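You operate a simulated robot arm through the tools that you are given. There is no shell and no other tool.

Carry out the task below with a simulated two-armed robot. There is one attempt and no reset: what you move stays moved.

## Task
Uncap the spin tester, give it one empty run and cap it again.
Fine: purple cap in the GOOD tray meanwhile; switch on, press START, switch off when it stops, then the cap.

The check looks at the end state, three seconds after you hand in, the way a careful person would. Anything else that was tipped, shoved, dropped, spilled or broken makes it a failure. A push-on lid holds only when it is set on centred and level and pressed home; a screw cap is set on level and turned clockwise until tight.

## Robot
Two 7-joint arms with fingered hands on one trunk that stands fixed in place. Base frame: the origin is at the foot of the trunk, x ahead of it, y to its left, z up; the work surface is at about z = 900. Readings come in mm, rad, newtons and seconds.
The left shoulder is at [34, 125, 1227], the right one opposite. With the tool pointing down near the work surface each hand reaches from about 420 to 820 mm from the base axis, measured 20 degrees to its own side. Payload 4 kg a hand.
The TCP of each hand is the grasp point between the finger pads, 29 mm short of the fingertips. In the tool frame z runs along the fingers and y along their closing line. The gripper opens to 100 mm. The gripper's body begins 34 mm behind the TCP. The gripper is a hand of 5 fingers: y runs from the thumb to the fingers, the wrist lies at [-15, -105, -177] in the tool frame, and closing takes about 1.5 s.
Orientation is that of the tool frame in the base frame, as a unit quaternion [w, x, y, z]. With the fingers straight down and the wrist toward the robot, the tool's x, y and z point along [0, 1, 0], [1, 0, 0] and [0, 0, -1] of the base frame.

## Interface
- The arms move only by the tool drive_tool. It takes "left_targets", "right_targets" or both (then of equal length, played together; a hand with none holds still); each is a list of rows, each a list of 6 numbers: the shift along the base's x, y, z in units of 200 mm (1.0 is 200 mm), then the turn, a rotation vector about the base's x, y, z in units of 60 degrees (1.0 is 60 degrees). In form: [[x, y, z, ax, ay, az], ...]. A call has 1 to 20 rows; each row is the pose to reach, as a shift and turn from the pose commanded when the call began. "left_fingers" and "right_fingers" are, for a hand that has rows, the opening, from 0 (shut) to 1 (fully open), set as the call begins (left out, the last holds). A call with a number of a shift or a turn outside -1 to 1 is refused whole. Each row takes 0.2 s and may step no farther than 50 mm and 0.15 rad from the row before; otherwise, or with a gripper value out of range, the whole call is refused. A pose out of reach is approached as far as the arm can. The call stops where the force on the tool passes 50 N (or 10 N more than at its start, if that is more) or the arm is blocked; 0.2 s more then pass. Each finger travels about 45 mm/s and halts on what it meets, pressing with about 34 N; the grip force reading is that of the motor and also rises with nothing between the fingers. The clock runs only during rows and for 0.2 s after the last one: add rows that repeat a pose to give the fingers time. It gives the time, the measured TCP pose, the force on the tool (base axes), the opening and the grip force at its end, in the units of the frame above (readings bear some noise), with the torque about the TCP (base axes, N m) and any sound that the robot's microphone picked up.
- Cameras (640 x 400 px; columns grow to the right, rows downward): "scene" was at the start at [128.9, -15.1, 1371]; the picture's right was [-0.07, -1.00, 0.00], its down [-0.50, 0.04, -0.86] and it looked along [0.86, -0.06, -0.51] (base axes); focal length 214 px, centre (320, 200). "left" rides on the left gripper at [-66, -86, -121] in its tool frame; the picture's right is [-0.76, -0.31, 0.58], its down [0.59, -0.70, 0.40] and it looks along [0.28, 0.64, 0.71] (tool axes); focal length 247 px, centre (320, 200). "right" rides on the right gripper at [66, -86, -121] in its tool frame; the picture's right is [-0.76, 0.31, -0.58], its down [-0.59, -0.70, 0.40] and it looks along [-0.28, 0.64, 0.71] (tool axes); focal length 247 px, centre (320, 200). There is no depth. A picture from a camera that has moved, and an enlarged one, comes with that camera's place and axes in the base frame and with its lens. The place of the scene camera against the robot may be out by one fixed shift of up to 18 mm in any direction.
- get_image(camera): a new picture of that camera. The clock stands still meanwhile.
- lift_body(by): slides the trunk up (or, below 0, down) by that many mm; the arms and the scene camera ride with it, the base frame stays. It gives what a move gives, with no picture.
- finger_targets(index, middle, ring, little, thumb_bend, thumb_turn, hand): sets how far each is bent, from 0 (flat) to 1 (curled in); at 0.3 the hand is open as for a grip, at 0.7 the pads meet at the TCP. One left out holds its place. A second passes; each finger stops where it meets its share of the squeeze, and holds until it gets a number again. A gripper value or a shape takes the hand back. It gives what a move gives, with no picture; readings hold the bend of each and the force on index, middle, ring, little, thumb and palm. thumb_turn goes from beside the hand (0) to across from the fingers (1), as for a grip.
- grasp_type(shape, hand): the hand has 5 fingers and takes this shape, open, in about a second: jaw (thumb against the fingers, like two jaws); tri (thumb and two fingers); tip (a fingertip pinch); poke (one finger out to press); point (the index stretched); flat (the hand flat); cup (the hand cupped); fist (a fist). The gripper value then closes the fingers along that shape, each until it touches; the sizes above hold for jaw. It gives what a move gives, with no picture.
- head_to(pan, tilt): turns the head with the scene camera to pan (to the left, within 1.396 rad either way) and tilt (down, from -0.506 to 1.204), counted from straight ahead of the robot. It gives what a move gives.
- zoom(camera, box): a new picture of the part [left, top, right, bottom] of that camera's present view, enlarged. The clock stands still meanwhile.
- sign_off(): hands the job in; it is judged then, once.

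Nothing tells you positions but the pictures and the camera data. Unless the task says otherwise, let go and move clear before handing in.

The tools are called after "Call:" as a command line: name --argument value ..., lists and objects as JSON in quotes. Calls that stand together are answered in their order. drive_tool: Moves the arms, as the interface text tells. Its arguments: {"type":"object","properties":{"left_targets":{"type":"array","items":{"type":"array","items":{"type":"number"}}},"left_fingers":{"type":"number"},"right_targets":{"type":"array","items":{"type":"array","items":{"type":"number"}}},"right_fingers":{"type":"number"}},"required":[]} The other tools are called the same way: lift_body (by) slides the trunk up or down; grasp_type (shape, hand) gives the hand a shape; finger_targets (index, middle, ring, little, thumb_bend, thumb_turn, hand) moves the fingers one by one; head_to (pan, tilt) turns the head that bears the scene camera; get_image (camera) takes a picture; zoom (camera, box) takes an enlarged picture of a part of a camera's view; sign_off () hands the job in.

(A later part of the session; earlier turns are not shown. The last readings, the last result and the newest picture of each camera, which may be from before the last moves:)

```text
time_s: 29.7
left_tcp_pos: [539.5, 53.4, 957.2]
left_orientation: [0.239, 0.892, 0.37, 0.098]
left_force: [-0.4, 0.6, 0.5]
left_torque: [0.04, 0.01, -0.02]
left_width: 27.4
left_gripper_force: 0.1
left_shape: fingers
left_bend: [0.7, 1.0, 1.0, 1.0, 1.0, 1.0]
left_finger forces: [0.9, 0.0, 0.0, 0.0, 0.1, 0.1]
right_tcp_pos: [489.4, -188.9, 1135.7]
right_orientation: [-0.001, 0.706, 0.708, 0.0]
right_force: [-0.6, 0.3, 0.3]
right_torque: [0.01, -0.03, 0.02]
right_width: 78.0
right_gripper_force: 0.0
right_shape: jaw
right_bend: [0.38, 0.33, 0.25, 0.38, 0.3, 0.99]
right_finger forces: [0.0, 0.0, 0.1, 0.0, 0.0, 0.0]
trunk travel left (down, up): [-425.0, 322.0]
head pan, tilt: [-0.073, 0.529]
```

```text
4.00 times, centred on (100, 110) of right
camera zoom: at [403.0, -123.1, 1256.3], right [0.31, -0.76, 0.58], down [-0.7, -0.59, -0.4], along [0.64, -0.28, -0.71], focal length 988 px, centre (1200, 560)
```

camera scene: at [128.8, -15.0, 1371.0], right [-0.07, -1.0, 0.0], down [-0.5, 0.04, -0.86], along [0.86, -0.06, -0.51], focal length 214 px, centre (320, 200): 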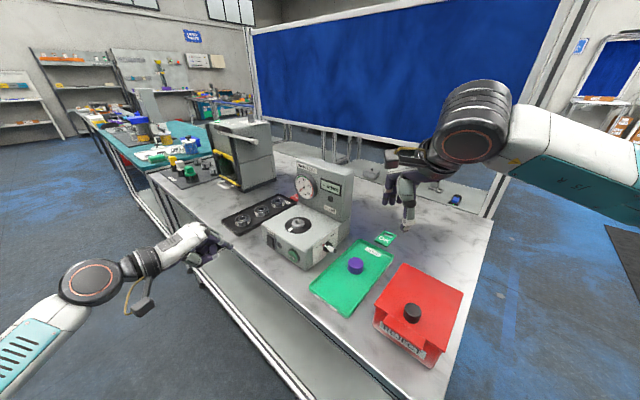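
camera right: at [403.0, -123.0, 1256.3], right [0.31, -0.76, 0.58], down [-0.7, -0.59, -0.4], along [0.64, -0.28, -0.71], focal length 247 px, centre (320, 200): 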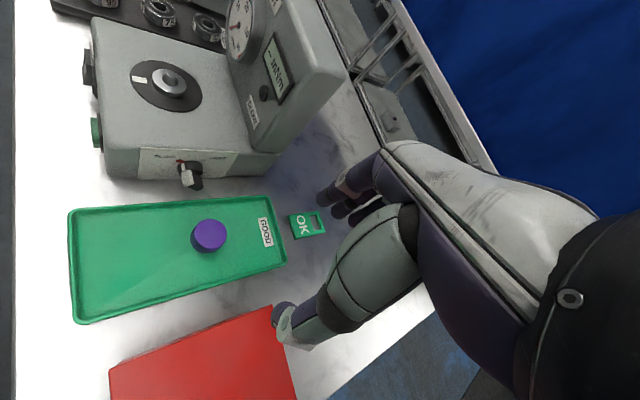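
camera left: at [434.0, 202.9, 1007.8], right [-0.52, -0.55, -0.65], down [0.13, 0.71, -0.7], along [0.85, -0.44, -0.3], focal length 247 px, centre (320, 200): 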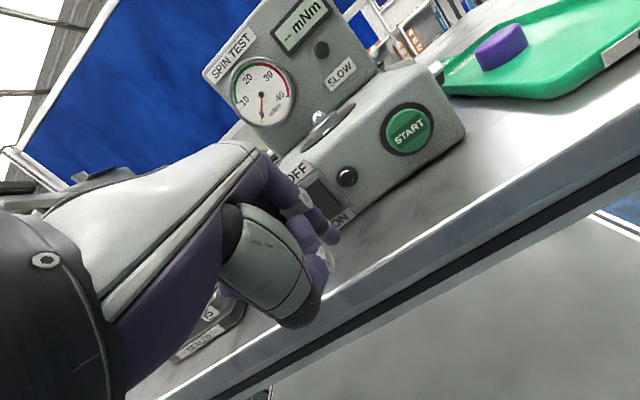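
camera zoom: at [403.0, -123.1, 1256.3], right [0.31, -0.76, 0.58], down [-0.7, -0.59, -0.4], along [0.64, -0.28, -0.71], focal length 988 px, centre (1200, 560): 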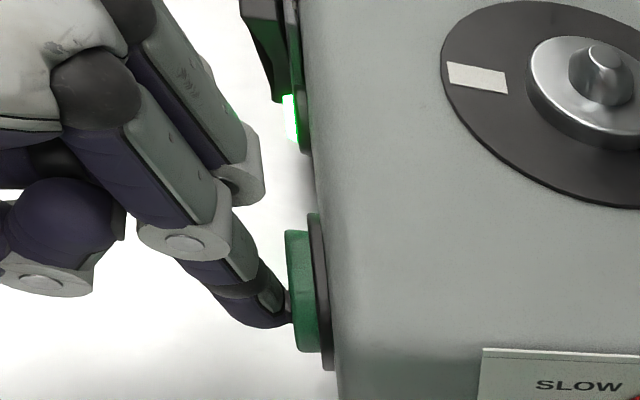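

The button has begun to move in, and the index reads about 1 N. I'll press further.

Call:
drive_tool --left_targets '[[0.0035, -0.0035, 0, 0, 0, 0], [0.007, -0.007, 0, 0, 0, 0]]'

Call:
zoom --camera "right" --box '[50, 60, 150, 160]'

```text
time_s: 30.3
left_tcp_pos: [541.1, 51.5, 957.7]
left_orientation: [0.239, 0.892, 0.371, 0.098]
left_force: [-1.2, 1.0, 1.4]
left_torque: [0.0, 0.07, -0.03]
left_width: 26.8
left_gripper_force: 1.1
left_shape: fingers
left_bend: [0.7, 1.0, 1.0, 1.0, 1.0, 1.0]
left_finger forces: [1.6, 0.1, 0.1, 0.0, 0.1, 0.0]
right_tcp_pos: [489.9, -188.0, 1136.5]
right_orientation: [0.001, 0.706, 0.708, 0.001]
right_force: [-0.5, -0.5, 0.1]
right_torque: [-0.03, -0.02, -0.04]
right_width: 77.9
right_gripper_force: 0.0
right_shape: jaw
right_bend: [0.38, 0.33, 0.25, 0.38, 0.3, 0.99]
right_finger forces: [0.1, 0.1, 0.0, 0.0, 0.1, 0.0]
trunk travel left (down, up): [-425.0, 322.0]
head pan, tilt: [-0.073, 0.529]
```

```text
4.00 times, centred on (100, 110) of right
camera zoom: at [402.9, -123.0, 1256.3], right [0.31, -0.76, 0.58], down [-0.7, -0.59, -0.4], along [0.64, -0.28, -0.71], focal length 988 px, centre (1200, 560)
```

zoom: 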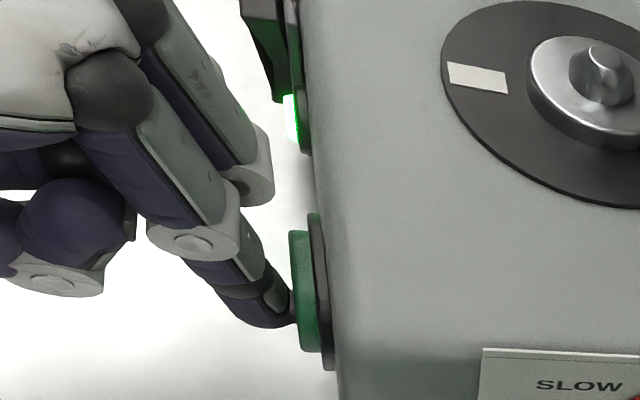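

Call:
drive_tool --left_targets '[[0.0035, -0.0035, 0, 0, 0, 0], [0.007, -0.007, 0, 0, 0, 0]]'

Call:
zoom --camera "right" --box '[50, 60, 150, 160]'

```text
time_s: 30.9
left_tcp_pos: [542.4, 50.5, 957.4]
left_orientation: [0.239, 0.892, 0.37, 0.099]
left_force: [-2.8, 2.0, 0.1]
left_torque: [-0.02, 0.05, -0.04]
left_width: 26.2
left_gripper_force: 1.3
left_shape: fingers
left_bend: [0.7, 1.0, 1.0, 1.0, 1.0, 1.0]
left_finger forces: [2.4, 0.0, 0.0, 0.0, 0.1, 0.0]
right_tcp_pos: [489.3, -188.1, 1135.1]
right_orientation: [0.0, 0.706, 0.709, 0.0]
right_force: [-0.1, 0.0, 0.7]
right_torque: [0.0, 0.0, 0.01]
right_width: 77.6
right_gripper_force: 0.0
right_shape: jaw
right_bend: [0.38, 0.33, 0.25, 0.38, 0.3, 0.99]
right_finger forces: [0.0, 0.0, 0.0, 0.0, 0.1, 0.1]
trunk travel left (down, up): [-425.0, 322.0]
head pan, tilt: [-0.073, 0.529]
heard: click
```

```text
4.00 times, centred on (100, 110) of right
camera zoom: at [402.8, -123.0, 1256.4], right [0.31, -0.76, 0.58], down [-0.7, -0.59, -0.4], along [0.64, -0.28, -0.71], focal length 988 px, centre (1200, 560)
```

zoom: 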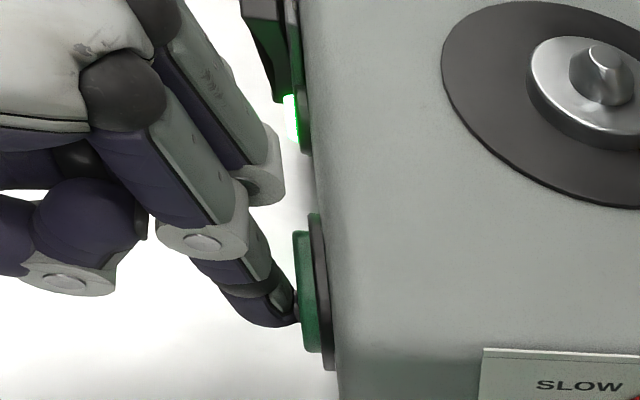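

START clicked and the white index mark has moved, so the spindle is running. I'll back off the button, wait in front of the rocker, and watch the run.

Call:
drive_tool --left_targets '[[-0.053, 0.053, 0, 0, 0, 0], [-0.1414, 0.1414, 0, 0, 0, 0], [-0.04, 0.27, 0.014, 0, 0, 0], [0.06, 0.395, 0.028, 0, 0, 0], [0.163, 0.5225, 0.041, 0, 0, 0], [0.163, 0.5225, 0.041, 0, 0, 0]]'

Call:
zoom --camera "scene" --box '[230, 160, 370, 280]'

Call:
zoom --camera "right" --box '[30, 0, 290, 200]'

```text
time_s: 32.3
left_tcp_pos: [575.9, 154.9, 966.1]
left_orientation: [0.239, 0.892, 0.37, 0.099]
left_force: [-0.1, 0.2, -0.5]
left_torque: [-0.03, 0.0, -0.02]
left_width: 27.6
left_gripper_force: 0.0
left_shape: fingers
left_bend: [0.7, 1.0, 1.0, 1.0, 1.0, 1.0]
left_finger forces: [0.0, 0.0, 0.0, 0.0, 0.0, 0.0]
right_tcp_pos: [489.5, -189.5, 1135.9]
right_orientation: [0.0, 0.706, 0.708, 0.0]
right_force: [-0.4, -0.2, 0.1]
right_torque: [0.0, 0.02, 0.0]
right_width: 78.0
right_gripper_force: 0.1
right_shape: jaw
right_bend: [0.38, 0.33, 0.25, 0.38, 0.3, 0.99]
right_finger forces: [0.1, 0.0, 0.1, 0.0, 0.1, 0.0]
trunk travel left (down, up): [-425.0, 322.0]
head pan, tilt: [-0.073, 0.529]
```

```text
3.33 times, centred on (300, 220) of scene
camera zoom: at [128.7, -15.3, 1371.0], right [-0.07, -1.0, 0.0], down [-0.5, 0.04, -0.86], along [0.86, -0.06, -0.51], focal length 715 px, centre (387, 133)
```

zoom: 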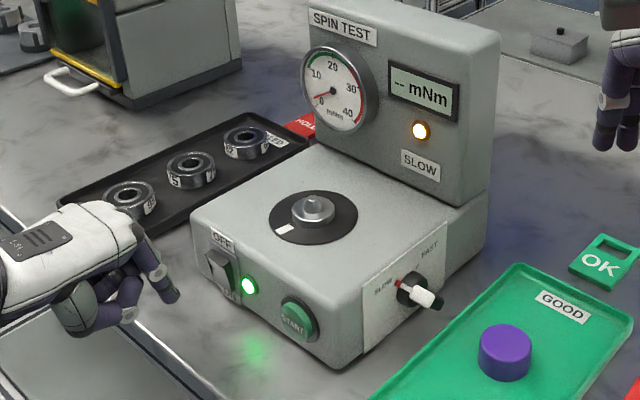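

```text
2.00 times, centred on (160, 100) of right
camera zoom: at [402.9, -123.2, 1256.3], right [0.31, -0.76, 0.58], down [-0.7, -0.59, -0.4], along [0.64, -0.28, -0.71], focal length 494 px, centre (640, 400)
```

zoom: 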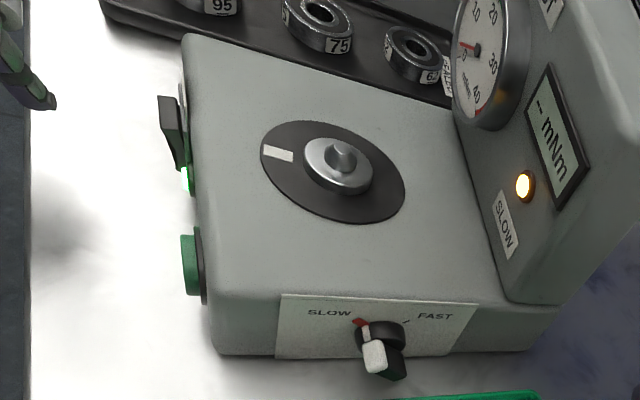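

The amber run lamp is on and the display shows "--", so it's running. I'll hold still and keep checking until it stops.

Call:
drive_tool --left_targets '[[0, 0, 0, 0, 0, 0], [0, 0, 0, 0, 0, 0], [0, 0, 0, 0, 0, 0], [0, 0, 0, 0, 0, 0], [0, 0, 0, 0, 0, 0], [0, 0, 0, 0, 0, 0], [0, 0, 0, 0, 0, 0], [0, 0, 0, 0, 0, 0]]'

Call:
zoom --camera "scene" --box '[230, 160, 370, 280]'

```text
time_s: 34.1
left_tcp_pos: [576.2, 154.5, 965.9]
left_orientation: [0.239, 0.892, 0.37, 0.099]
left_force: [-0.3, -0.3, -1.0]
left_torque: [0.01, -0.01, 0.01]
left_width: 27.7
left_gripper_force: 0.0
left_shape: fingers
left_bend: [0.7, 1.0, 1.0, 1.0, 1.0, 1.0]
left_finger forces: [0.1, 0.0, 0.0, 0.0, 0.1, 0.1]
right_tcp_pos: [488.7, -188.3, 1134.5]
right_orientation: [0.0, 0.706, 0.708, 0.0]
right_force: [-0.8, 0.2, -0.2]
right_torque: [0.02, 0.0, -0.01]
right_width: 78.0
right_gripper_force: 0.1
right_shape: jaw
right_bend: [0.38, 0.33, 0.25, 0.38, 0.3, 0.99]
right_finger forces: [0.0, 0.0, 0.0, 0.0, 0.0, 0.0]
trunk travel left (down, up): [-425.0, 322.0]
head pan, tilt: [-0.073, 0.529]
```

```text
3.33 times, centred on (300, 220) of scene
camera zoom: at [128.9, -15.1, 1371.0], right [-0.07, -1.0, 0.0], down [-0.5, 0.04, -0.86], along [0.86, -0.06, -0.51], focal length 715 px, centre (387, 133)
```

zoom: 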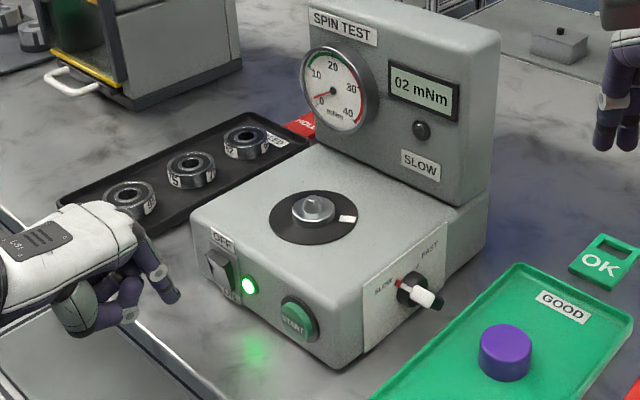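

The run lamp has gone out and the display shows 02 mNm. While I bring the finger closer to the rocker's upper half, I'll check that the index mark no longer moves.

Call:
drive_tool --left_targets '[[0.04, -0.045, 0, 0, 0, 0], [0.07, -0.08, 0, 0, 0, 0], [0.099, -0.113, 0, 0, 0, 0], [0.099, -0.113, 0, 0, 0, 0], [0.099, -0.113, 0, 0, 0, 0]]'

Call:
zoom --camera "scene" --box '[230, 160, 370, 280]'

Call:
zoom --camera "right" --box '[50, 20, 130, 90]'

Call:
zoom --camera "left" --box '[270, 150, 430, 270]'

```text
time_s: 35.3
left_tcp_pos: [596.6, 132.0, 966.6]
left_orientation: [0.239, 0.892, 0.371, 0.1]
left_force: [0.2, 0.8, 0.3]
left_torque: [-0.01, -0.02, -0.01]
left_width: 27.6
left_gripper_force: 0.1
left_shape: fingers
left_bend: [0.7, 1.0, 1.0, 1.0, 1.0, 1.0]
left_finger forces: [0.0, 0.1, 0.0, 0.0, 0.0, 0.1]
right_tcp_pos: [489.6, -189.1, 1135.9]
right_orientation: [0.0, 0.706, 0.708, 0.0]
right_force: [-0.2, 0.4, 0.5]
right_torque: [0.01, 0.03, 0.01]
right_width: 77.8
right_gripper_force: 0.1
right_shape: jaw
right_bend: [0.38, 0.33, 0.25, 0.38, 0.3, 0.99]
right_finger forces: [0.1, 0.0, 0.0, 0.0, 0.0, 0.1]
trunk travel left (down, up): [-425.0, 322.0]
head pan, tilt: [-0.073, 0.529]
```

```text
3.33 times, centred on (300, 220) of scene
camera zoom: at [129.0, -15.2, 1370.9], right [-0.07, -1.0, 0.0], down [-0.5, 0.04, -0.86], along [0.86, -0.06, -0.51], focal length 715 px, centre (387, 133)
```

zoom: 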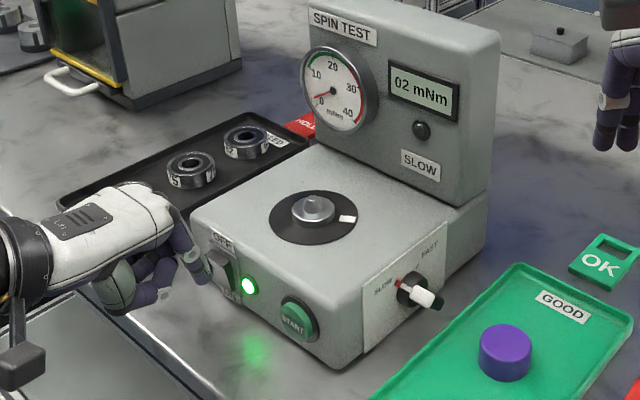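

```text
5.71 times, centred on (90, 55) of right
camera zoom: at [403.2, -123.2, 1256.2], right [0.31, -0.76, 0.58], down [-0.7, -0.59, -0.4], along [0.64, -0.28, -0.71], focal length 1411 px, centre (1634, 1029)
```

zoom: 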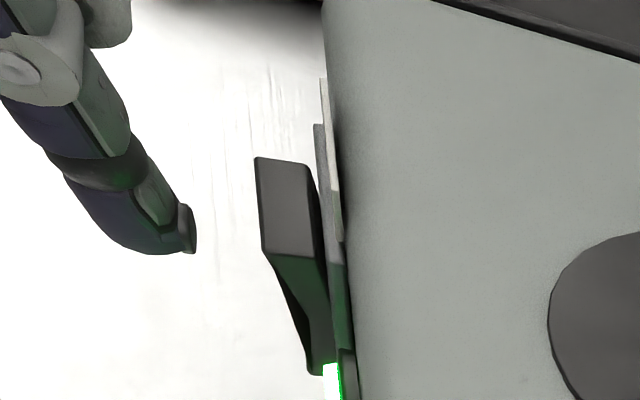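

```text
3.33 times, centred on (350, 210) of left
camera zoom: at [454.9, 181.0, 1029.3], right [-0.52, -0.55, -0.65], down [0.13, 0.71, -0.7], along [0.85, -0.44, -0.3], focal length 823 px, centre (220, 167)
```

zoom: 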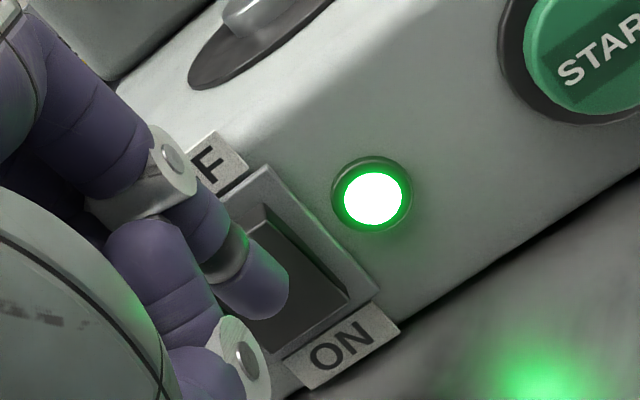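

The index mark hasn't moved, so the spindle has stopped and the empty run is finished. I'll raise the tip 2 mm and close in on the rocker's upper (OFF) half.

Call:
drive_tool --left_targets '[[0.01, -0.022, 0.01, 0, 0, 0], [0.0213, -0.0353, 0.01, 0, 0, 0], [0.0248, -0.0388, 0.01, 0, 0, 0], [0.0284, -0.0424, 0.01, 0, 0, 0]]'

Call:
zoom --camera "right" --box '[50, 20, 130, 90]'

```text
time_s: 36.3
left_tcp_pos: [601.1, 122.9, 968.2]
left_orientation: [0.239, 0.892, 0.371, 0.099]
left_force: [-0.4, 0.2, -0.4]
left_torque: [0.0, -0.02, -0.02]
left_width: 27.4
left_gripper_force: 0.1
left_shape: fingers
left_bend: [0.7, 1.0, 1.0, 1.0, 1.0, 1.0]
left_finger forces: [0.1, 0.1, 0.0, 0.0, 0.0, 0.0]
right_tcp_pos: [490.1, -189.2, 1135.2]
right_orientation: [0.0, 0.705, 0.709, 0.0]
right_force: [-0.4, -0.5, -0.3]
right_torque: [0.04, 0.0, 0.01]
right_width: 77.9
right_gripper_force: 0.0
right_shape: jaw
right_bend: [0.38, 0.33, 0.25, 0.38, 0.3, 0.99]
right_finger forces: [0.1, 0.0, 0.1, 0.0, 0.1, 0.1]
trunk travel left (down, up): [-425.0, 322.0]
head pan, tilt: [-0.073, 0.529]
```

```text
5.71 times, centred on (90, 55) of right
camera zoom: at [403.1, -123.1, 1256.2], right [0.31, -0.76, 0.58], down [-0.7, -0.59, -0.4], along [0.64, -0.28, -0.71], focal length 1411 px, centre (1634, 1029)
```

zoom: 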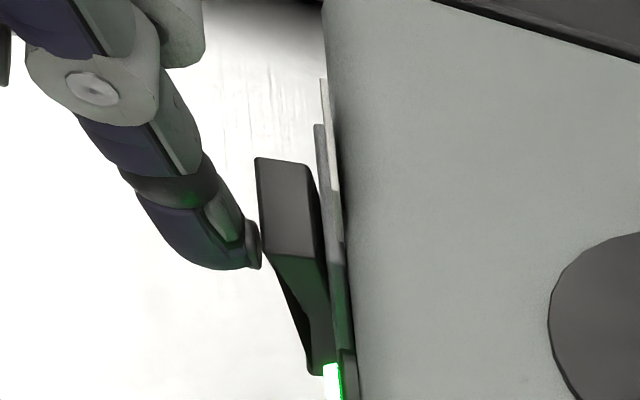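

The tip is nearly touching the rocker's upper half, so I'll press in 1 mm steps.

Call:
drive_tool --left_targets '[[0.0035, -0.0035, 0, 0, 0, 0], [0.007, -0.007, 0, 0, 0, 0], [0.0106, -0.0106, 0, 0, 0, 0], [0.0141, -0.0141, 0, 0, 0, 0]]'

Call:
zoom --camera "right" --box '[50, 20, 130, 90]'

```text
time_s: 37.3
left_tcp_pos: [603.6, 121.0, 968.0]
left_orientation: [0.239, 0.892, 0.37, 0.1]
left_force: [-1.2, 1.6, 1.3]
left_torque: [0.0, 0.0, 0.01]
left_width: 26.5
left_gripper_force: 1.2
left_shape: fingers
left_bend: [0.7, 1.0, 1.0, 1.0, 1.0, 1.0]
left_finger forces: [2.0, 0.0, 0.1, 0.0, 0.0, 0.1]
right_tcp_pos: [489.2, -187.9, 1135.7]
right_orientation: [0.0, 0.706, 0.708, 0.0]
right_force: [-0.1, 0.1, -0.8]
right_torque: [-0.04, -0.03, -0.03]
right_width: 77.7
right_gripper_force: 0.1
right_shape: jaw
right_bend: [0.38, 0.33, 0.25, 0.38, 0.3, 0.99]
right_finger forces: [0.1, 0.1, 0.1, 0.0, 0.1, 0.0]
trunk travel left (down, up): [-425.0, 322.0]
head pan, tilt: [-0.073, 0.529]
```

```text
5.71 times, centred on (90, 55) of right
camera zoom: at [402.9, -122.9, 1256.3], right [0.31, -0.76, 0.58], down [-0.7, -0.59, -0.4], along [0.64, -0.28, -0.71], focal length 1411 px, centre (1634, 1029)
```

zoom: 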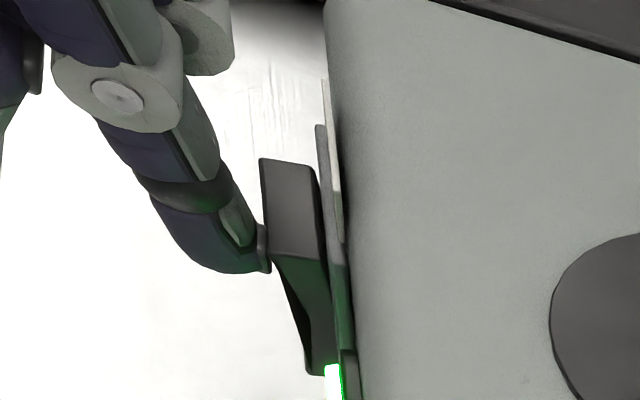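

The rocker is starting to tip, with 2 N on the finger. A bit more.

Call:
drive_tool --left_targets '[[0.0035, -0.0035, 0, 0, 0, 0], [0.007, -0.007, 0, 0, 0, 0]]'

Call:
zoom --camera "right" --box '[50, 20, 130, 90]'

```text
time_s: 37.9
left_tcp_pos: [605.6, 119.2, 968.3]
left_orientation: [0.24, 0.893, 0.369, 0.099]
left_force: [-0.5, 0.3, 0.6]
left_torque: [0.02, 0.0, -0.01]
left_width: 26.7
left_gripper_force: 0.7
left_shape: fingers
left_bend: [0.7, 1.0, 1.0, 1.0, 1.0, 1.0]
left_finger forces: [1.0, 0.0, 0.0, 0.1, 0.0, 0.0]
right_tcp_pos: [490.6, -187.7, 1136.4]
right_orientation: [0.001, 0.706, 0.708, -0.001]
right_force: [-0.7, 0.2, -0.5]
right_torque: [0.01, 0.01, 0.01]
right_width: 78.0
right_gripper_force: 0.0
right_shape: jaw
right_bend: [0.38, 0.33, 0.25, 0.38, 0.3, 0.99]
right_finger forces: [0.0, 0.1, 0.0, 0.1, 0.0, 0.0]
trunk travel left (down, up): [-425.0, 322.0]
head pan, tilt: [-0.073, 0.529]
heard: click
```

```text
5.71 times, centred on (90, 55) of right
camera zoom: at [402.9, -123.0, 1256.3], right [0.31, -0.76, 0.58], down [-0.7, -0.59, -0.4], along [0.64, -0.28, -0.71], focal length 1411 px, centre (1634, 1029)
```

zoom: 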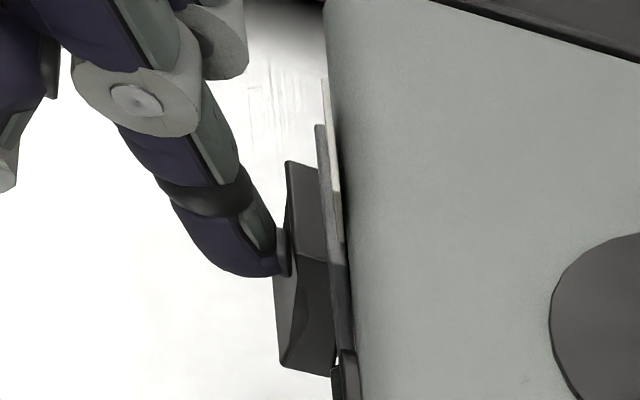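

I heard a click, the lamp is out and the rocker is back at OFF. I'll pull the left hand back out of the way and bring the right hand above the cap in the tray.

Call:
drive_tool --left_targets '[[-0.07, 0.07, 0, 0, 0, 0], [-0.18, 0.18, 0, 0, 0, 0], [-0.25, 0.25, 0.15, 0, 0, 0], [-0.32, 0.31, 0.3, 0.088, 0.088, 0], [-0.4, 0.37, 0.45, 0.177, 0.177, 0], [-0.46, 0.42, 0.57, 0.265, 0.265, 0], [-0.52, 0.455, 0.65, 0.354, 0.354, 0], [-0.52, 0.455, 0.65, 0.354, 0.354, 0]]' --right_targets '[[0, 0, 0, 0, 0, 0], [0, 0, 0, 0, 0, 0], [0.04, 0.06, -0.03, 0, 0, 0], [0.08, 0.12, -0.06, 0, 0, 0], [0.12, 0.18, -0.1, 0, 0, 0], [0.16, 0.24, -0.15, 0, 0, 0], [0.199, 0.299, -0.18, 0, 0, 0], [0.199, 0.299, -0.18, 0, 0, 0]]' --right_fingers 0.78

Call:
get_image --camera "right"

Call:
get_image --camera "left"

Call:
zoom --camera "scene" --box '[230, 160, 420, 310]'

```text
time_s: 39.7
left_tcp_pos: [500.3, 210.5, 1098.9]
left_orientation: [-0.002, 0.923, 0.384, 0.0]
left_force: [1.0, -0.2, -0.2]
left_torque: [-0.01, -0.01, -0.02]
left_width: 27.8
left_gripper_force: 0.1
left_shape: fingers
left_bend: [0.7, 1.0, 1.0, 1.0, 1.0, 1.0]
left_finger forces: [0.1, 0.1, 0.1, 0.0, 0.0, 0.0]
right_tcp_pos: [530.0, -129.0, 1097.4]
right_orientation: [-0.001, 0.706, 0.708, 0.0]
right_force: [-0.7, 0.4, 1.3]
right_torque: [0.01, 0.0, 0.01]
right_width: 77.9
right_gripper_force: 0.1
right_shape: jaw
right_bend: [0.38, 0.33, 0.25, 0.38, 0.3, 0.99]
right_finger forces: [0.1, 0.0, 0.0, 0.0, 0.1, 0.0]
trunk travel left (down, up): [-425.0, 322.0]
head pan, tilt: [-0.073, 0.529]
```

```text
taken
camera right: at [443.1, -63.5, 1219.1], right [0.31, -0.76, 0.58], down [-0.7, -0.59, -0.4], along [0.64, -0.28, -0.71], focal length 247 px, centre (320, 200)
```

right: 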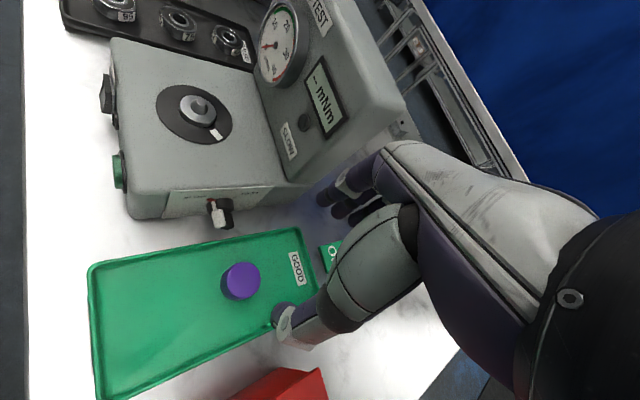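

```text
taken
camera left: at [394.4, 225.2, 1220.8], right [-0.75, -0.32, -0.58], down [-0.08, 0.91, -0.4], along [0.65, -0.25, -0.71], focal length 247 px, centre (320, 200)
```

left: 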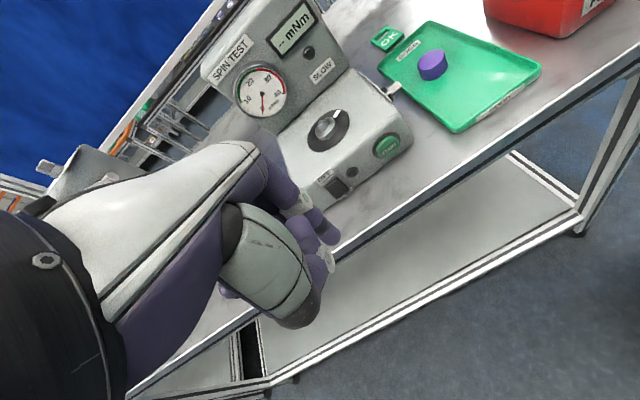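

```text
2.67 times, centred on (325, 235) of scene
camera zoom: at [128.7, -15.1, 1371.0], right [-0.07, -1.0, 0.0], down [-0.5, 0.04, -0.86], along [0.86, -0.06, -0.51], focal length 572 px, centre (307, 107)
```

zoom: 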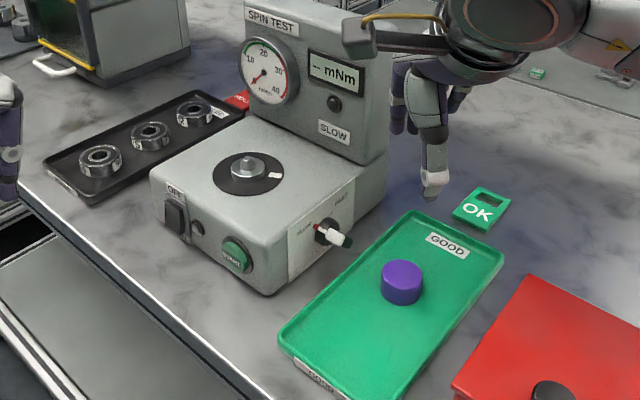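

The tester is off, the display shows "--", and the cap is under the right hand at about (530, -128). I'll lower most of the way and check alignment.

Call:
drive_tool --right_targets '[[0, 0, -0.2, 0, 0, 0], [0, 0, -0.4, 0, 0, 0], [0, 0, -0.55, 0, 0, 0], [0, 0, -0.65, 0, 0, 0], [0, 0, -0.65, 0, 0, 0]]'

Call:
zoom --camera "right" --box '[200, 160, 400, 340]'

Call:
zoom --camera "left" --box '[370, 10, 530, 130]'

```text
time_s: 40.9
left_tcp_pos: [501.7, 211.4, 1098.6]
left_orientation: [0.0, 0.924, 0.383, 0.0]
left_force: [-0.5, 0.2, 0.6]
left_torque: [0.01, -0.01, -0.02]
left_width: 27.7
left_gripper_force: 0.1
left_shape: fingers
left_bend: [0.7, 1.0, 1.0, 1.0, 1.0, 1.0]
left_finger forces: [0.0, 0.1, 0.1, 0.1, 0.0, 0.0]
right_tcp_pos: [529.7, -129.1, 968.9]
right_orientation: [0.0, 0.706, 0.708, 0.0]
right_force: [-0.7, -0.5, 0.1]
right_torque: [0.04, -0.02, 0.0]
right_width: 78.1
right_gripper_force: 0.0
right_shape: jaw
right_bend: [0.38, 0.33, 0.25, 0.38, 0.3, 0.99]
right_finger forces: [0.0, 0.0, 0.0, 0.0, 0.0, 0.1]
trunk travel left (down, up): [-425.0, 322.0]
head pan, tilt: [-0.073, 0.529]
```

```text
2.22 times, centred on (300, 250) of right
camera zoom: at [442.9, -62.7, 1089.3], right [0.31, -0.76, 0.58], down [-0.7, -0.59, -0.4], along [0.64, -0.28, -0.71], focal length 549 px, centre (364, 89)
```

zoom: 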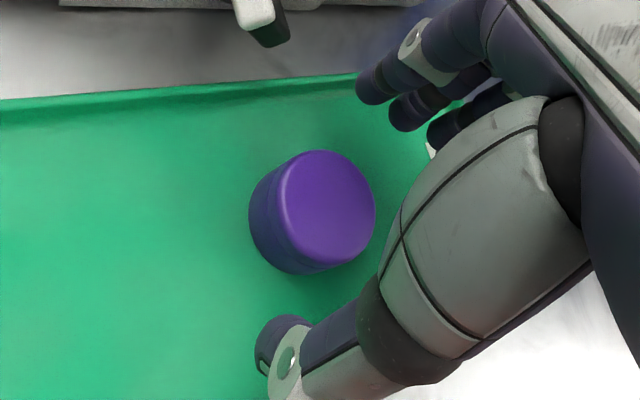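

```text
3.33 times, centred on (450, 70) of left
camera zoom: at [394.6, 225.2, 1220.4], right [-0.75, -0.32, -0.58], down [-0.08, 0.91, -0.4], along [0.65, -0.25, -0.71], focal length 823 px, centre (-113, 633)
```

zoom: 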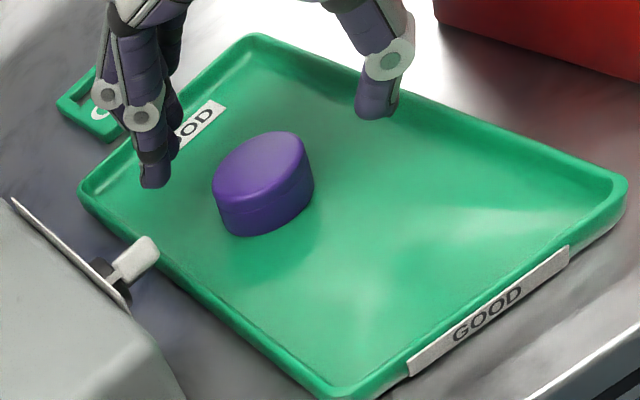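

The alignment matches the earlier approach on the hub. I'll descend to z ≈ 939 and grip.

Call:
drive_tool --right_targets '[[0, 0, -0.06, 0, 0, 0], [0, 0, -0.12, 0, 0, 0], [0, 0, -0.15, 0, 0, 0], [0, 0, -0.15, 0, 0, 0]]'

Call:
zoom --camera "right" --box '[200, 160, 400, 340]'

Call:
zoom --camera "left" --box '[370, 10, 530, 130]'

```text
time_s: 41.9
left_tcp_pos: [500.7, 211.0, 1098.2]
left_orientation: [0.0, 0.924, 0.382, 0.0]
left_force: [0.4, -0.1, -0.1]
left_torque: [0.04, -0.04, -0.02]
left_width: 27.6
left_gripper_force: 0.0
left_shape: fingers
left_bend: [0.7, 1.0, 1.0, 1.0, 1.0, 1.0]
left_finger forces: [0.0, 0.0, 0.0, 0.0, 0.1, 0.1]
right_tcp_pos: [527.6, -129.0, 939.5]
right_orientation: [-0.001, 0.706, 0.709, -0.001]
right_force: [-0.2, 0.2, 0.0]
right_torque: [0.0, 0.0, 0.02]
right_width: 77.7
right_gripper_force: 0.1
right_shape: jaw
right_bend: [0.38, 0.33, 0.25, 0.38, 0.3, 0.99]
right_finger forces: [0.1, 0.0, 0.1, 0.0, 0.0, 0.0]
trunk travel left (down, up): [-425.0, 322.0]
head pan, tilt: [-0.073, 0.529]
```

```text
2.22 times, centred on (300, 250) of right
camera zoom: at [442.8, -63.1, 1059.5], right [0.31, -0.76, 0.58], down [-0.7, -0.59, -0.4], along [0.64, -0.28, -0.71], focal length 549 px, centre (364, 89)
```

zoom: 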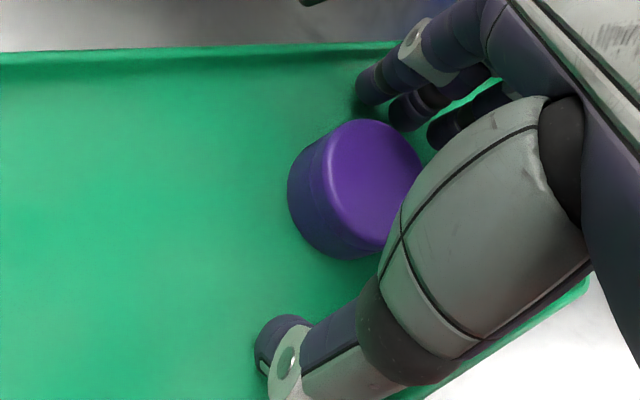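

```text
3.33 times, centred on (450, 70) of left
camera zoom: at [394.7, 225.2, 1220.3], right [-0.75, -0.32, -0.58], down [-0.08, 0.91, -0.4], along [0.65, -0.25, -0.71], focal length 823 px, centre (-113, 633)
```

zoom: 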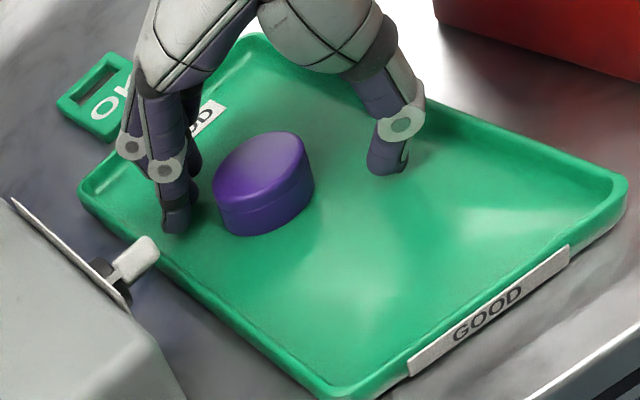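

Call:
drive_tool --right_targets '[[0, 0, 0, 0, 0, 0], [0, 0, -0.005, 0, 0, 0], [0, 0, -0.01, 0, 0, 0], [0, 0, -0.01, 0, 0, 0], [0, 0, -0.01, 0, 0, 0], [0, 0, -0.01, 0, 0, 0], [0, 0, -0.01, 0, 0, 0], [0, 0, -0.01, 0, 0, 0]]' --right_fingers 0

Call:
zoom --camera "right" --box '[200, 160, 400, 340]'

Call:
zoom --camera "left" --box '[370, 10, 530, 130]'

```text
time_s: 43.7
left_tcp_pos: [500.6, 211.0, 1098.2]
left_orientation: [-0.001, 0.924, 0.382, 0.0]
left_force: [0.2, 0.3, 0.1]
left_torque: [0.0, 0.03, -0.03]
left_width: 27.4
left_gripper_force: 0.1
left_shape: fingers
left_bend: [0.7, 1.0, 1.0, 1.0, 1.0, 1.0]
left_finger forces: [0.0, 0.0, 0.0, 0.0, 0.0, 0.1]
right_tcp_pos: [529.8, -128.6, 936.7]
right_orientation: [-0.001, 0.706, 0.708, 0.0]
right_force: [0.4, -0.2, 3.7]
right_torque: [-0.03, -0.07, -0.01]
right_width: 34.3
right_gripper_force: 34.5
right_shape: jaw
right_bend: [0.47, 0.49, 0.74, 0.55, 0.42, 1.0]
right_finger forces: [17.7, 11.1, 0.0, 0.0, 28.5, 0.0]
trunk travel left (down, up): [-425.0, 322.0]
head pan, tilt: [-0.073, 0.529]
```

```text
2.22 times, centred on (300, 250) of right
camera zoom: at [442.9, -63.1, 1058.0], right [0.31, -0.76, 0.58], down [-0.7, -0.59, -0.4], along [0.64, -0.28, -0.71], focal length 549 px, centre (364, 89)
```

zoom: 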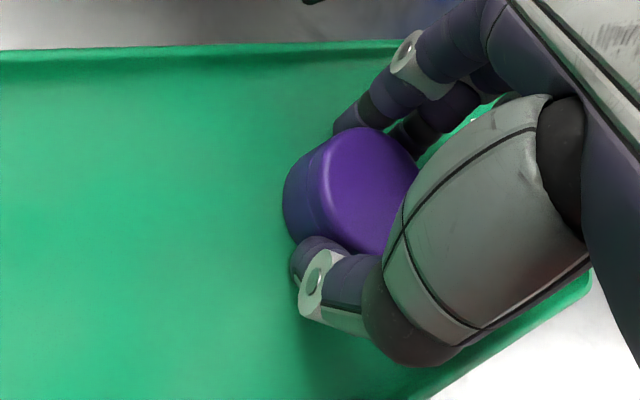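

```text
3.33 times, centred on (450, 70) of left
camera zoom: at [394.4, 225.2, 1220.5], right [-0.75, -0.32, -0.58], down [-0.08, 0.91, -0.4], along [0.65, -0.25, -0.71], focal length 823 px, centre (-113, 633)
```

zoom: 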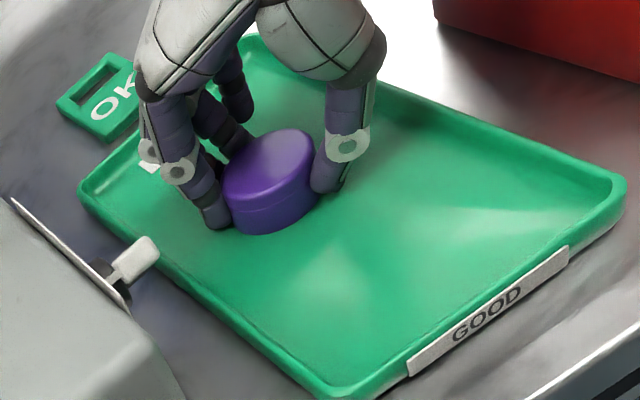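

The cap is gripped again, but the finger bends show it sits a few millimetres closer to the thumb than in the first grip. I'll lift it clear and measure its offset in the hand.

Call:
drive_tool --right_targets '[[0, 0, 0.03, 0, 0, 0], [0, 0, 0.15, 0, 0, 0], [0, 0, 0.35, 0, 0, 0], [0, 0, 0.55, 0, 0, 0], [0, 0, 0.75, 0, 0, 0], [0, 0, 0.9, 0, 0, 0], [0, 0, 0.9, 0, 0, 0]]'

Call:
zoom --camera "right" --box '[200, 160, 400, 340]'

Call:
zoom --camera "left" --box '[300, 0, 500, 130]'

Call:
zoom --camera "scene" --box '[310, 180, 430, 270]'

```text
time_s: 45.3
left_tcp_pos: [501.0, 210.9, 1097.1]
left_orientation: [-0.001, 0.924, 0.382, 0.0]
left_force: [-0.6, -0.1, -0.5]
left_torque: [0.02, -0.01, 0.0]
left_width: 27.8
left_gripper_force: 0.1
left_shape: fingers
left_bend: [0.7, 1.0, 1.0, 1.0, 1.0, 1.0]
left_finger forces: [0.0, 0.0, 0.0, 0.0, 0.0, 0.0]
right_tcp_pos: [529.4, -128.1, 1116.0]
right_orientation: [0.001, 0.706, 0.708, -0.001]
right_force: [0.6, -0.3, 0.3]
right_torque: [0.0, -0.01, 0.02]
right_width: 34.0
right_gripper_force: 34.5
right_shape: jaw
right_bend: [0.47, 0.49, 0.74, 0.55, 0.42, 1.0]
right_finger forces: [18.3, 11.0, 0.0, 0.0, 28.3, 0.0]
trunk travel left (down, up): [-425.0, 322.0]
head pan, tilt: [-0.073, 0.529]
```

```text
2.22 times, centred on (300, 250) of right
camera zoom: at [443.8, -63.7, 1237.0], right [0.31, -0.76, 0.58], down [-0.7, -0.59, -0.4], along [0.64, -0.28, -0.71], focal length 549 px, centre (364, 89)
```

zoom: 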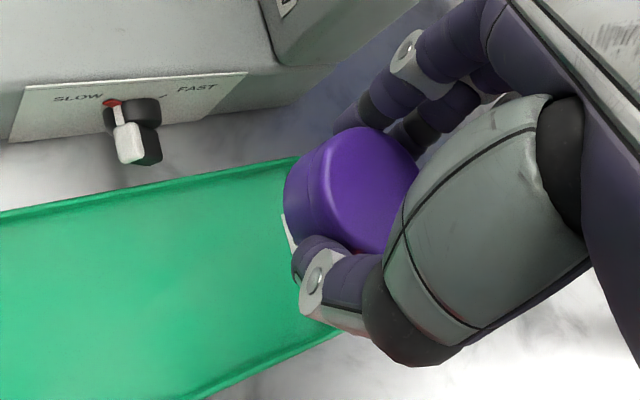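

```text
3.08 times, centred on (400, 65) of left
camera zoom: at [394.8, 225.1, 1220.3], right [-0.75, -0.32, -0.58], down [-0.08, 0.91, -0.4], along [0.65, -0.25, -0.71], focal length 760 px, centre (74, 615)
```

zoom: 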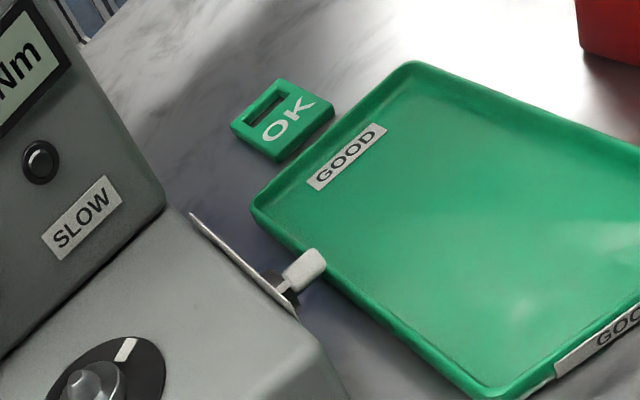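

```text
4.44 times, centred on (370, 225) of scene
camera zoom: at [129.1, -15.2, 1370.9], right [-0.07, -1.0, 0.0], down [-0.5, 0.04, -0.86], along [0.86, -0.06, -0.51], focal length 953 px, centre (98, 89)
```

zoom: 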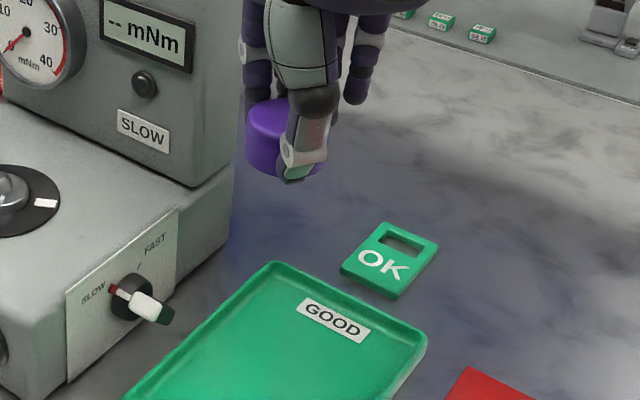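

The cap sits about 4 mm toward the thumb compared with the first grip, so I'll aim the TCP at about (648.5, 23). I'll carry it back above the hub at the same height with the same 21° yaw.

Call:
drive_tool --right_targets '[[0.085, 0.108, 0, 0, 0, 0.05], [0.17, 0.216, 0, 0, 0, 0.1], [0.255, 0.324, 0, 0, 0, 0.15], [0.34, 0.432, 0, 0, 0, 0.2], [0.425, 0.54, 0, 0, 0, 0.25], [0.51, 0.649, 0, 0, 0, 0.3], [0.595, 0.757, 0, 0, 0, 0.35], [0.595, 0.757, 0, 0, 0, 0.35]]'

Call:
zoom --camera "right" --box '[180, 140, 400, 340]'

Call:
zoom --camera "left" --box '[220, 10, 420, 170]'

Call:
zoom --camera "scene" --box '[260, 160, 360, 240]'

```text
time_s: 47.1
left_tcp_pos: [500.5, 209.6, 1097.5]
left_orientation: [-0.001, 0.924, 0.382, 0.0]
left_force: [-0.4, -0.3, -0.4]
left_torque: [-0.02, 0.01, 0.01]
left_width: 27.7
left_gripper_force: 0.1
left_shape: fingers
left_bend: [0.7, 1.0, 1.0, 1.0, 1.0, 1.0]
left_finger forces: [0.1, 0.1, 0.0, 0.0, 0.0, 0.0]
right_tcp_pos: [650.7, 22.6, 1116.3]
right_orientation: [0.0, 0.565, 0.825, 0.0]
right_force: [-0.2, 0.5, 0.4]
right_torque: [0.03, -0.02, 0.01]
right_width: 33.9
right_gripper_force: 33.6
right_shape: jaw
right_bend: [0.47, 0.49, 0.74, 0.55, 0.42, 1.0]
right_finger forces: [18.2, 11.1, 0.0, 0.0, 28.2, 0.0]
trunk travel left (down, up): [-425.0, 322.0]
head pan, tilt: [-0.073, 0.529]
```

```text
2.00 times, centred on (290, 240) of right
camera zoom: at [544.7, 52.4, 1237.3], right [0.56, -0.59, 0.58], down [-0.44, -0.8, -0.4], along [0.7, -0.03, -0.71], focal length 494 px, centre (380, 120)
```

zoom: 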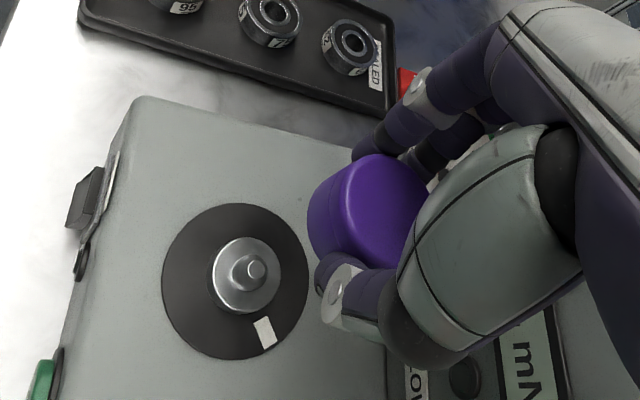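

```text
2.50 times, centred on (320, 90) of left
camera zoom: at [394.5, 224.9, 1220.5], right [-0.75, -0.32, -0.58], down [-0.08, 0.91, -0.4], along [0.65, -0.25, -0.71], focal length 617 px, centre (320, 475)
```

zoom: 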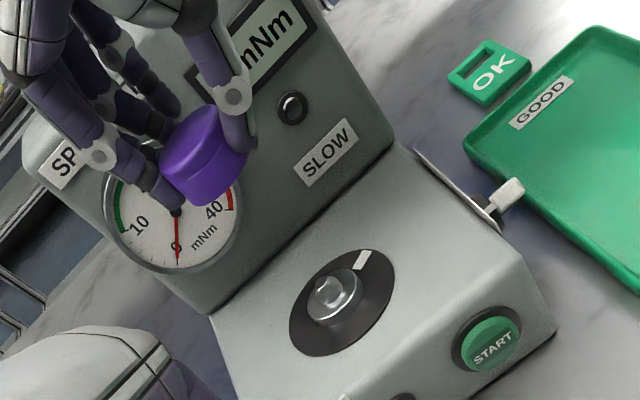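

```text
5.00 times, centred on (310, 200) of scene
camera zoom: at [128.8, -15.5, 1371.0], right [-0.07, -1.0, 0.0], down [-0.5, 0.04, -0.86], along [0.86, -0.06, -0.51], focal length 1072 px, centre (370, 200)
```

zoom: 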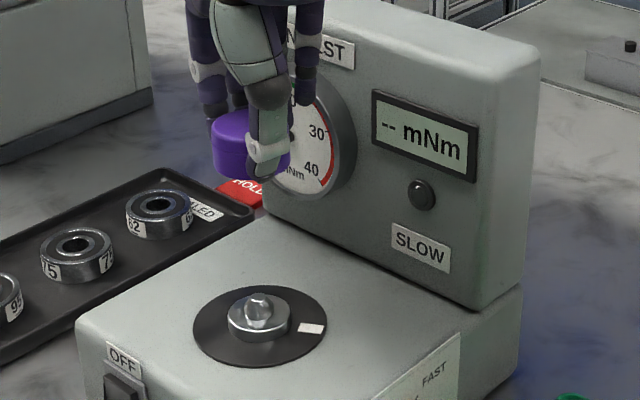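

The hovering cap lines up with the hub to within a couple of millimetres in both views. I'll lower it to about 20 mm above the seated height and compare centres at higher zoom.

Call:
drive_tool --right_targets '[[0, 0, -0.1, 0, 0, 0], [0, 0, -0.2, 0, 0, 0], [0, 0, -0.3, 0, 0, 0], [0, 0, -0.38, 0, 0, 0], [0, 0, -0.405, 0, 0, 0], [0, 0, -0.405, 0, 0, 0]]'

Call:
zoom --camera "left" --box '[280, 70, 380, 150]'

Call:
zoom --camera "scene" --box '[270, 185, 330, 235]'

Call:
zoom --camera "right" --box '[220, 180, 360, 300]'

```text
time_s: 48.5
left_tcp_pos: [501.1, 210.4, 1097.8]
left_orientation: [-0.001, 0.924, 0.382, -0.001]
left_force: [-0.1, -0.2, 0.1]
left_torque: [-0.02, 0.01, 0.01]
left_width: 27.5
left_gripper_force: 0.0
left_shape: fingers
left_bend: [0.7, 1.0, 1.0, 1.0, 1.0, 1.0]
left_finger forces: [0.0, 0.1, 0.1, 0.1, 0.0, 0.1]
right_tcp_pos: [649.9, 22.6, 1035.3]
right_orientation: [0.0, 0.566, 0.825, -0.001]
right_force: [-0.2, 0.8, 0.0]
right_torque: [-0.01, -0.01, -0.03]
right_width: 33.6
right_gripper_force: 34.2
right_shape: jaw
right_bend: [0.47, 0.49, 0.74, 0.55, 0.42, 1.0]
right_finger forces: [18.2, 11.0, 0.0, 0.0, 28.3, 0.1]
trunk travel left (down, up): [-425.0, 322.0]
head pan, tilt: [-0.073, 0.529]
```

```text
5.00 times, centred on (330, 110) of left
camera zoom: at [394.7, 225.3, 1220.3], right [-0.75, -0.32, -0.58], down [-0.08, 0.91, -0.4], along [0.65, -0.25, -0.71], focal length 1235 px, centre (270, 650)
```

zoom: 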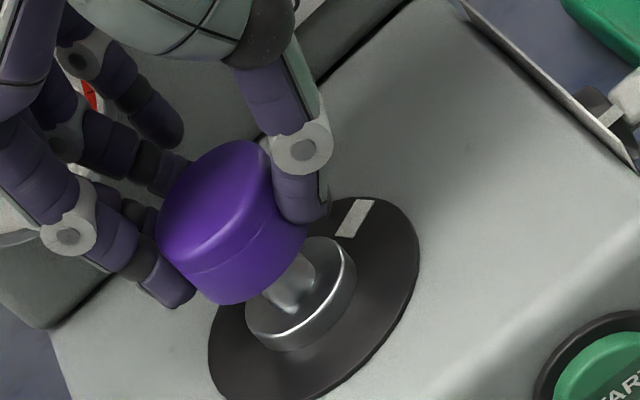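

```text
8.00 times, centred on (300, 210) of scene
camera zoom: at [129.0, -15.0, 1371.0], right [-0.07, -1.0, 0.0], down [-0.5, 0.04, -0.86], along [0.86, -0.06, -0.51], focal length 1716 px, centre (480, 120)
```

zoom: 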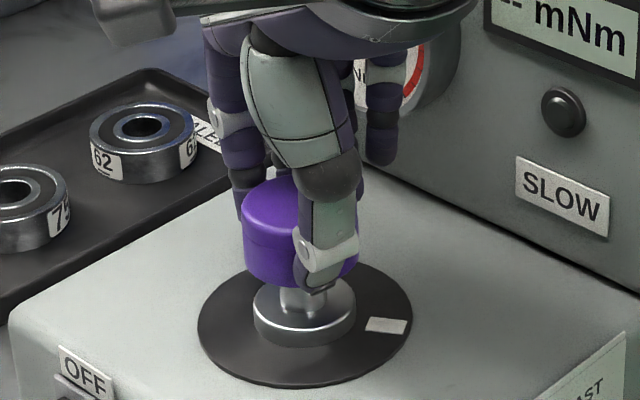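

```text
3.33 times, centred on (290, 240) of right
camera zoom: at [544.5, 53.6, 1156.4], right [0.56, -0.6, 0.58], down [-0.44, -0.8, -0.4], along [0.7, -0.03, -0.71], focal length 823 px, centre (420, 67)
```

zoom: 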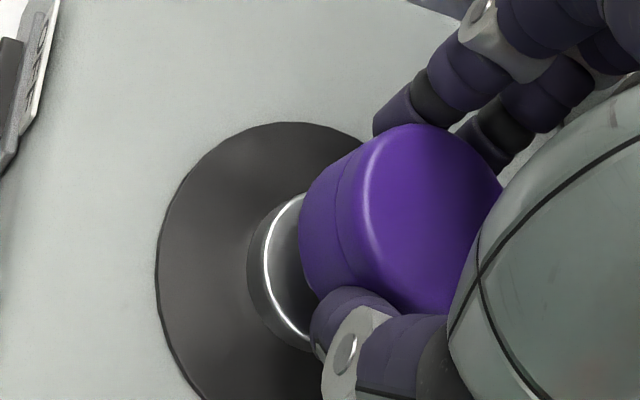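

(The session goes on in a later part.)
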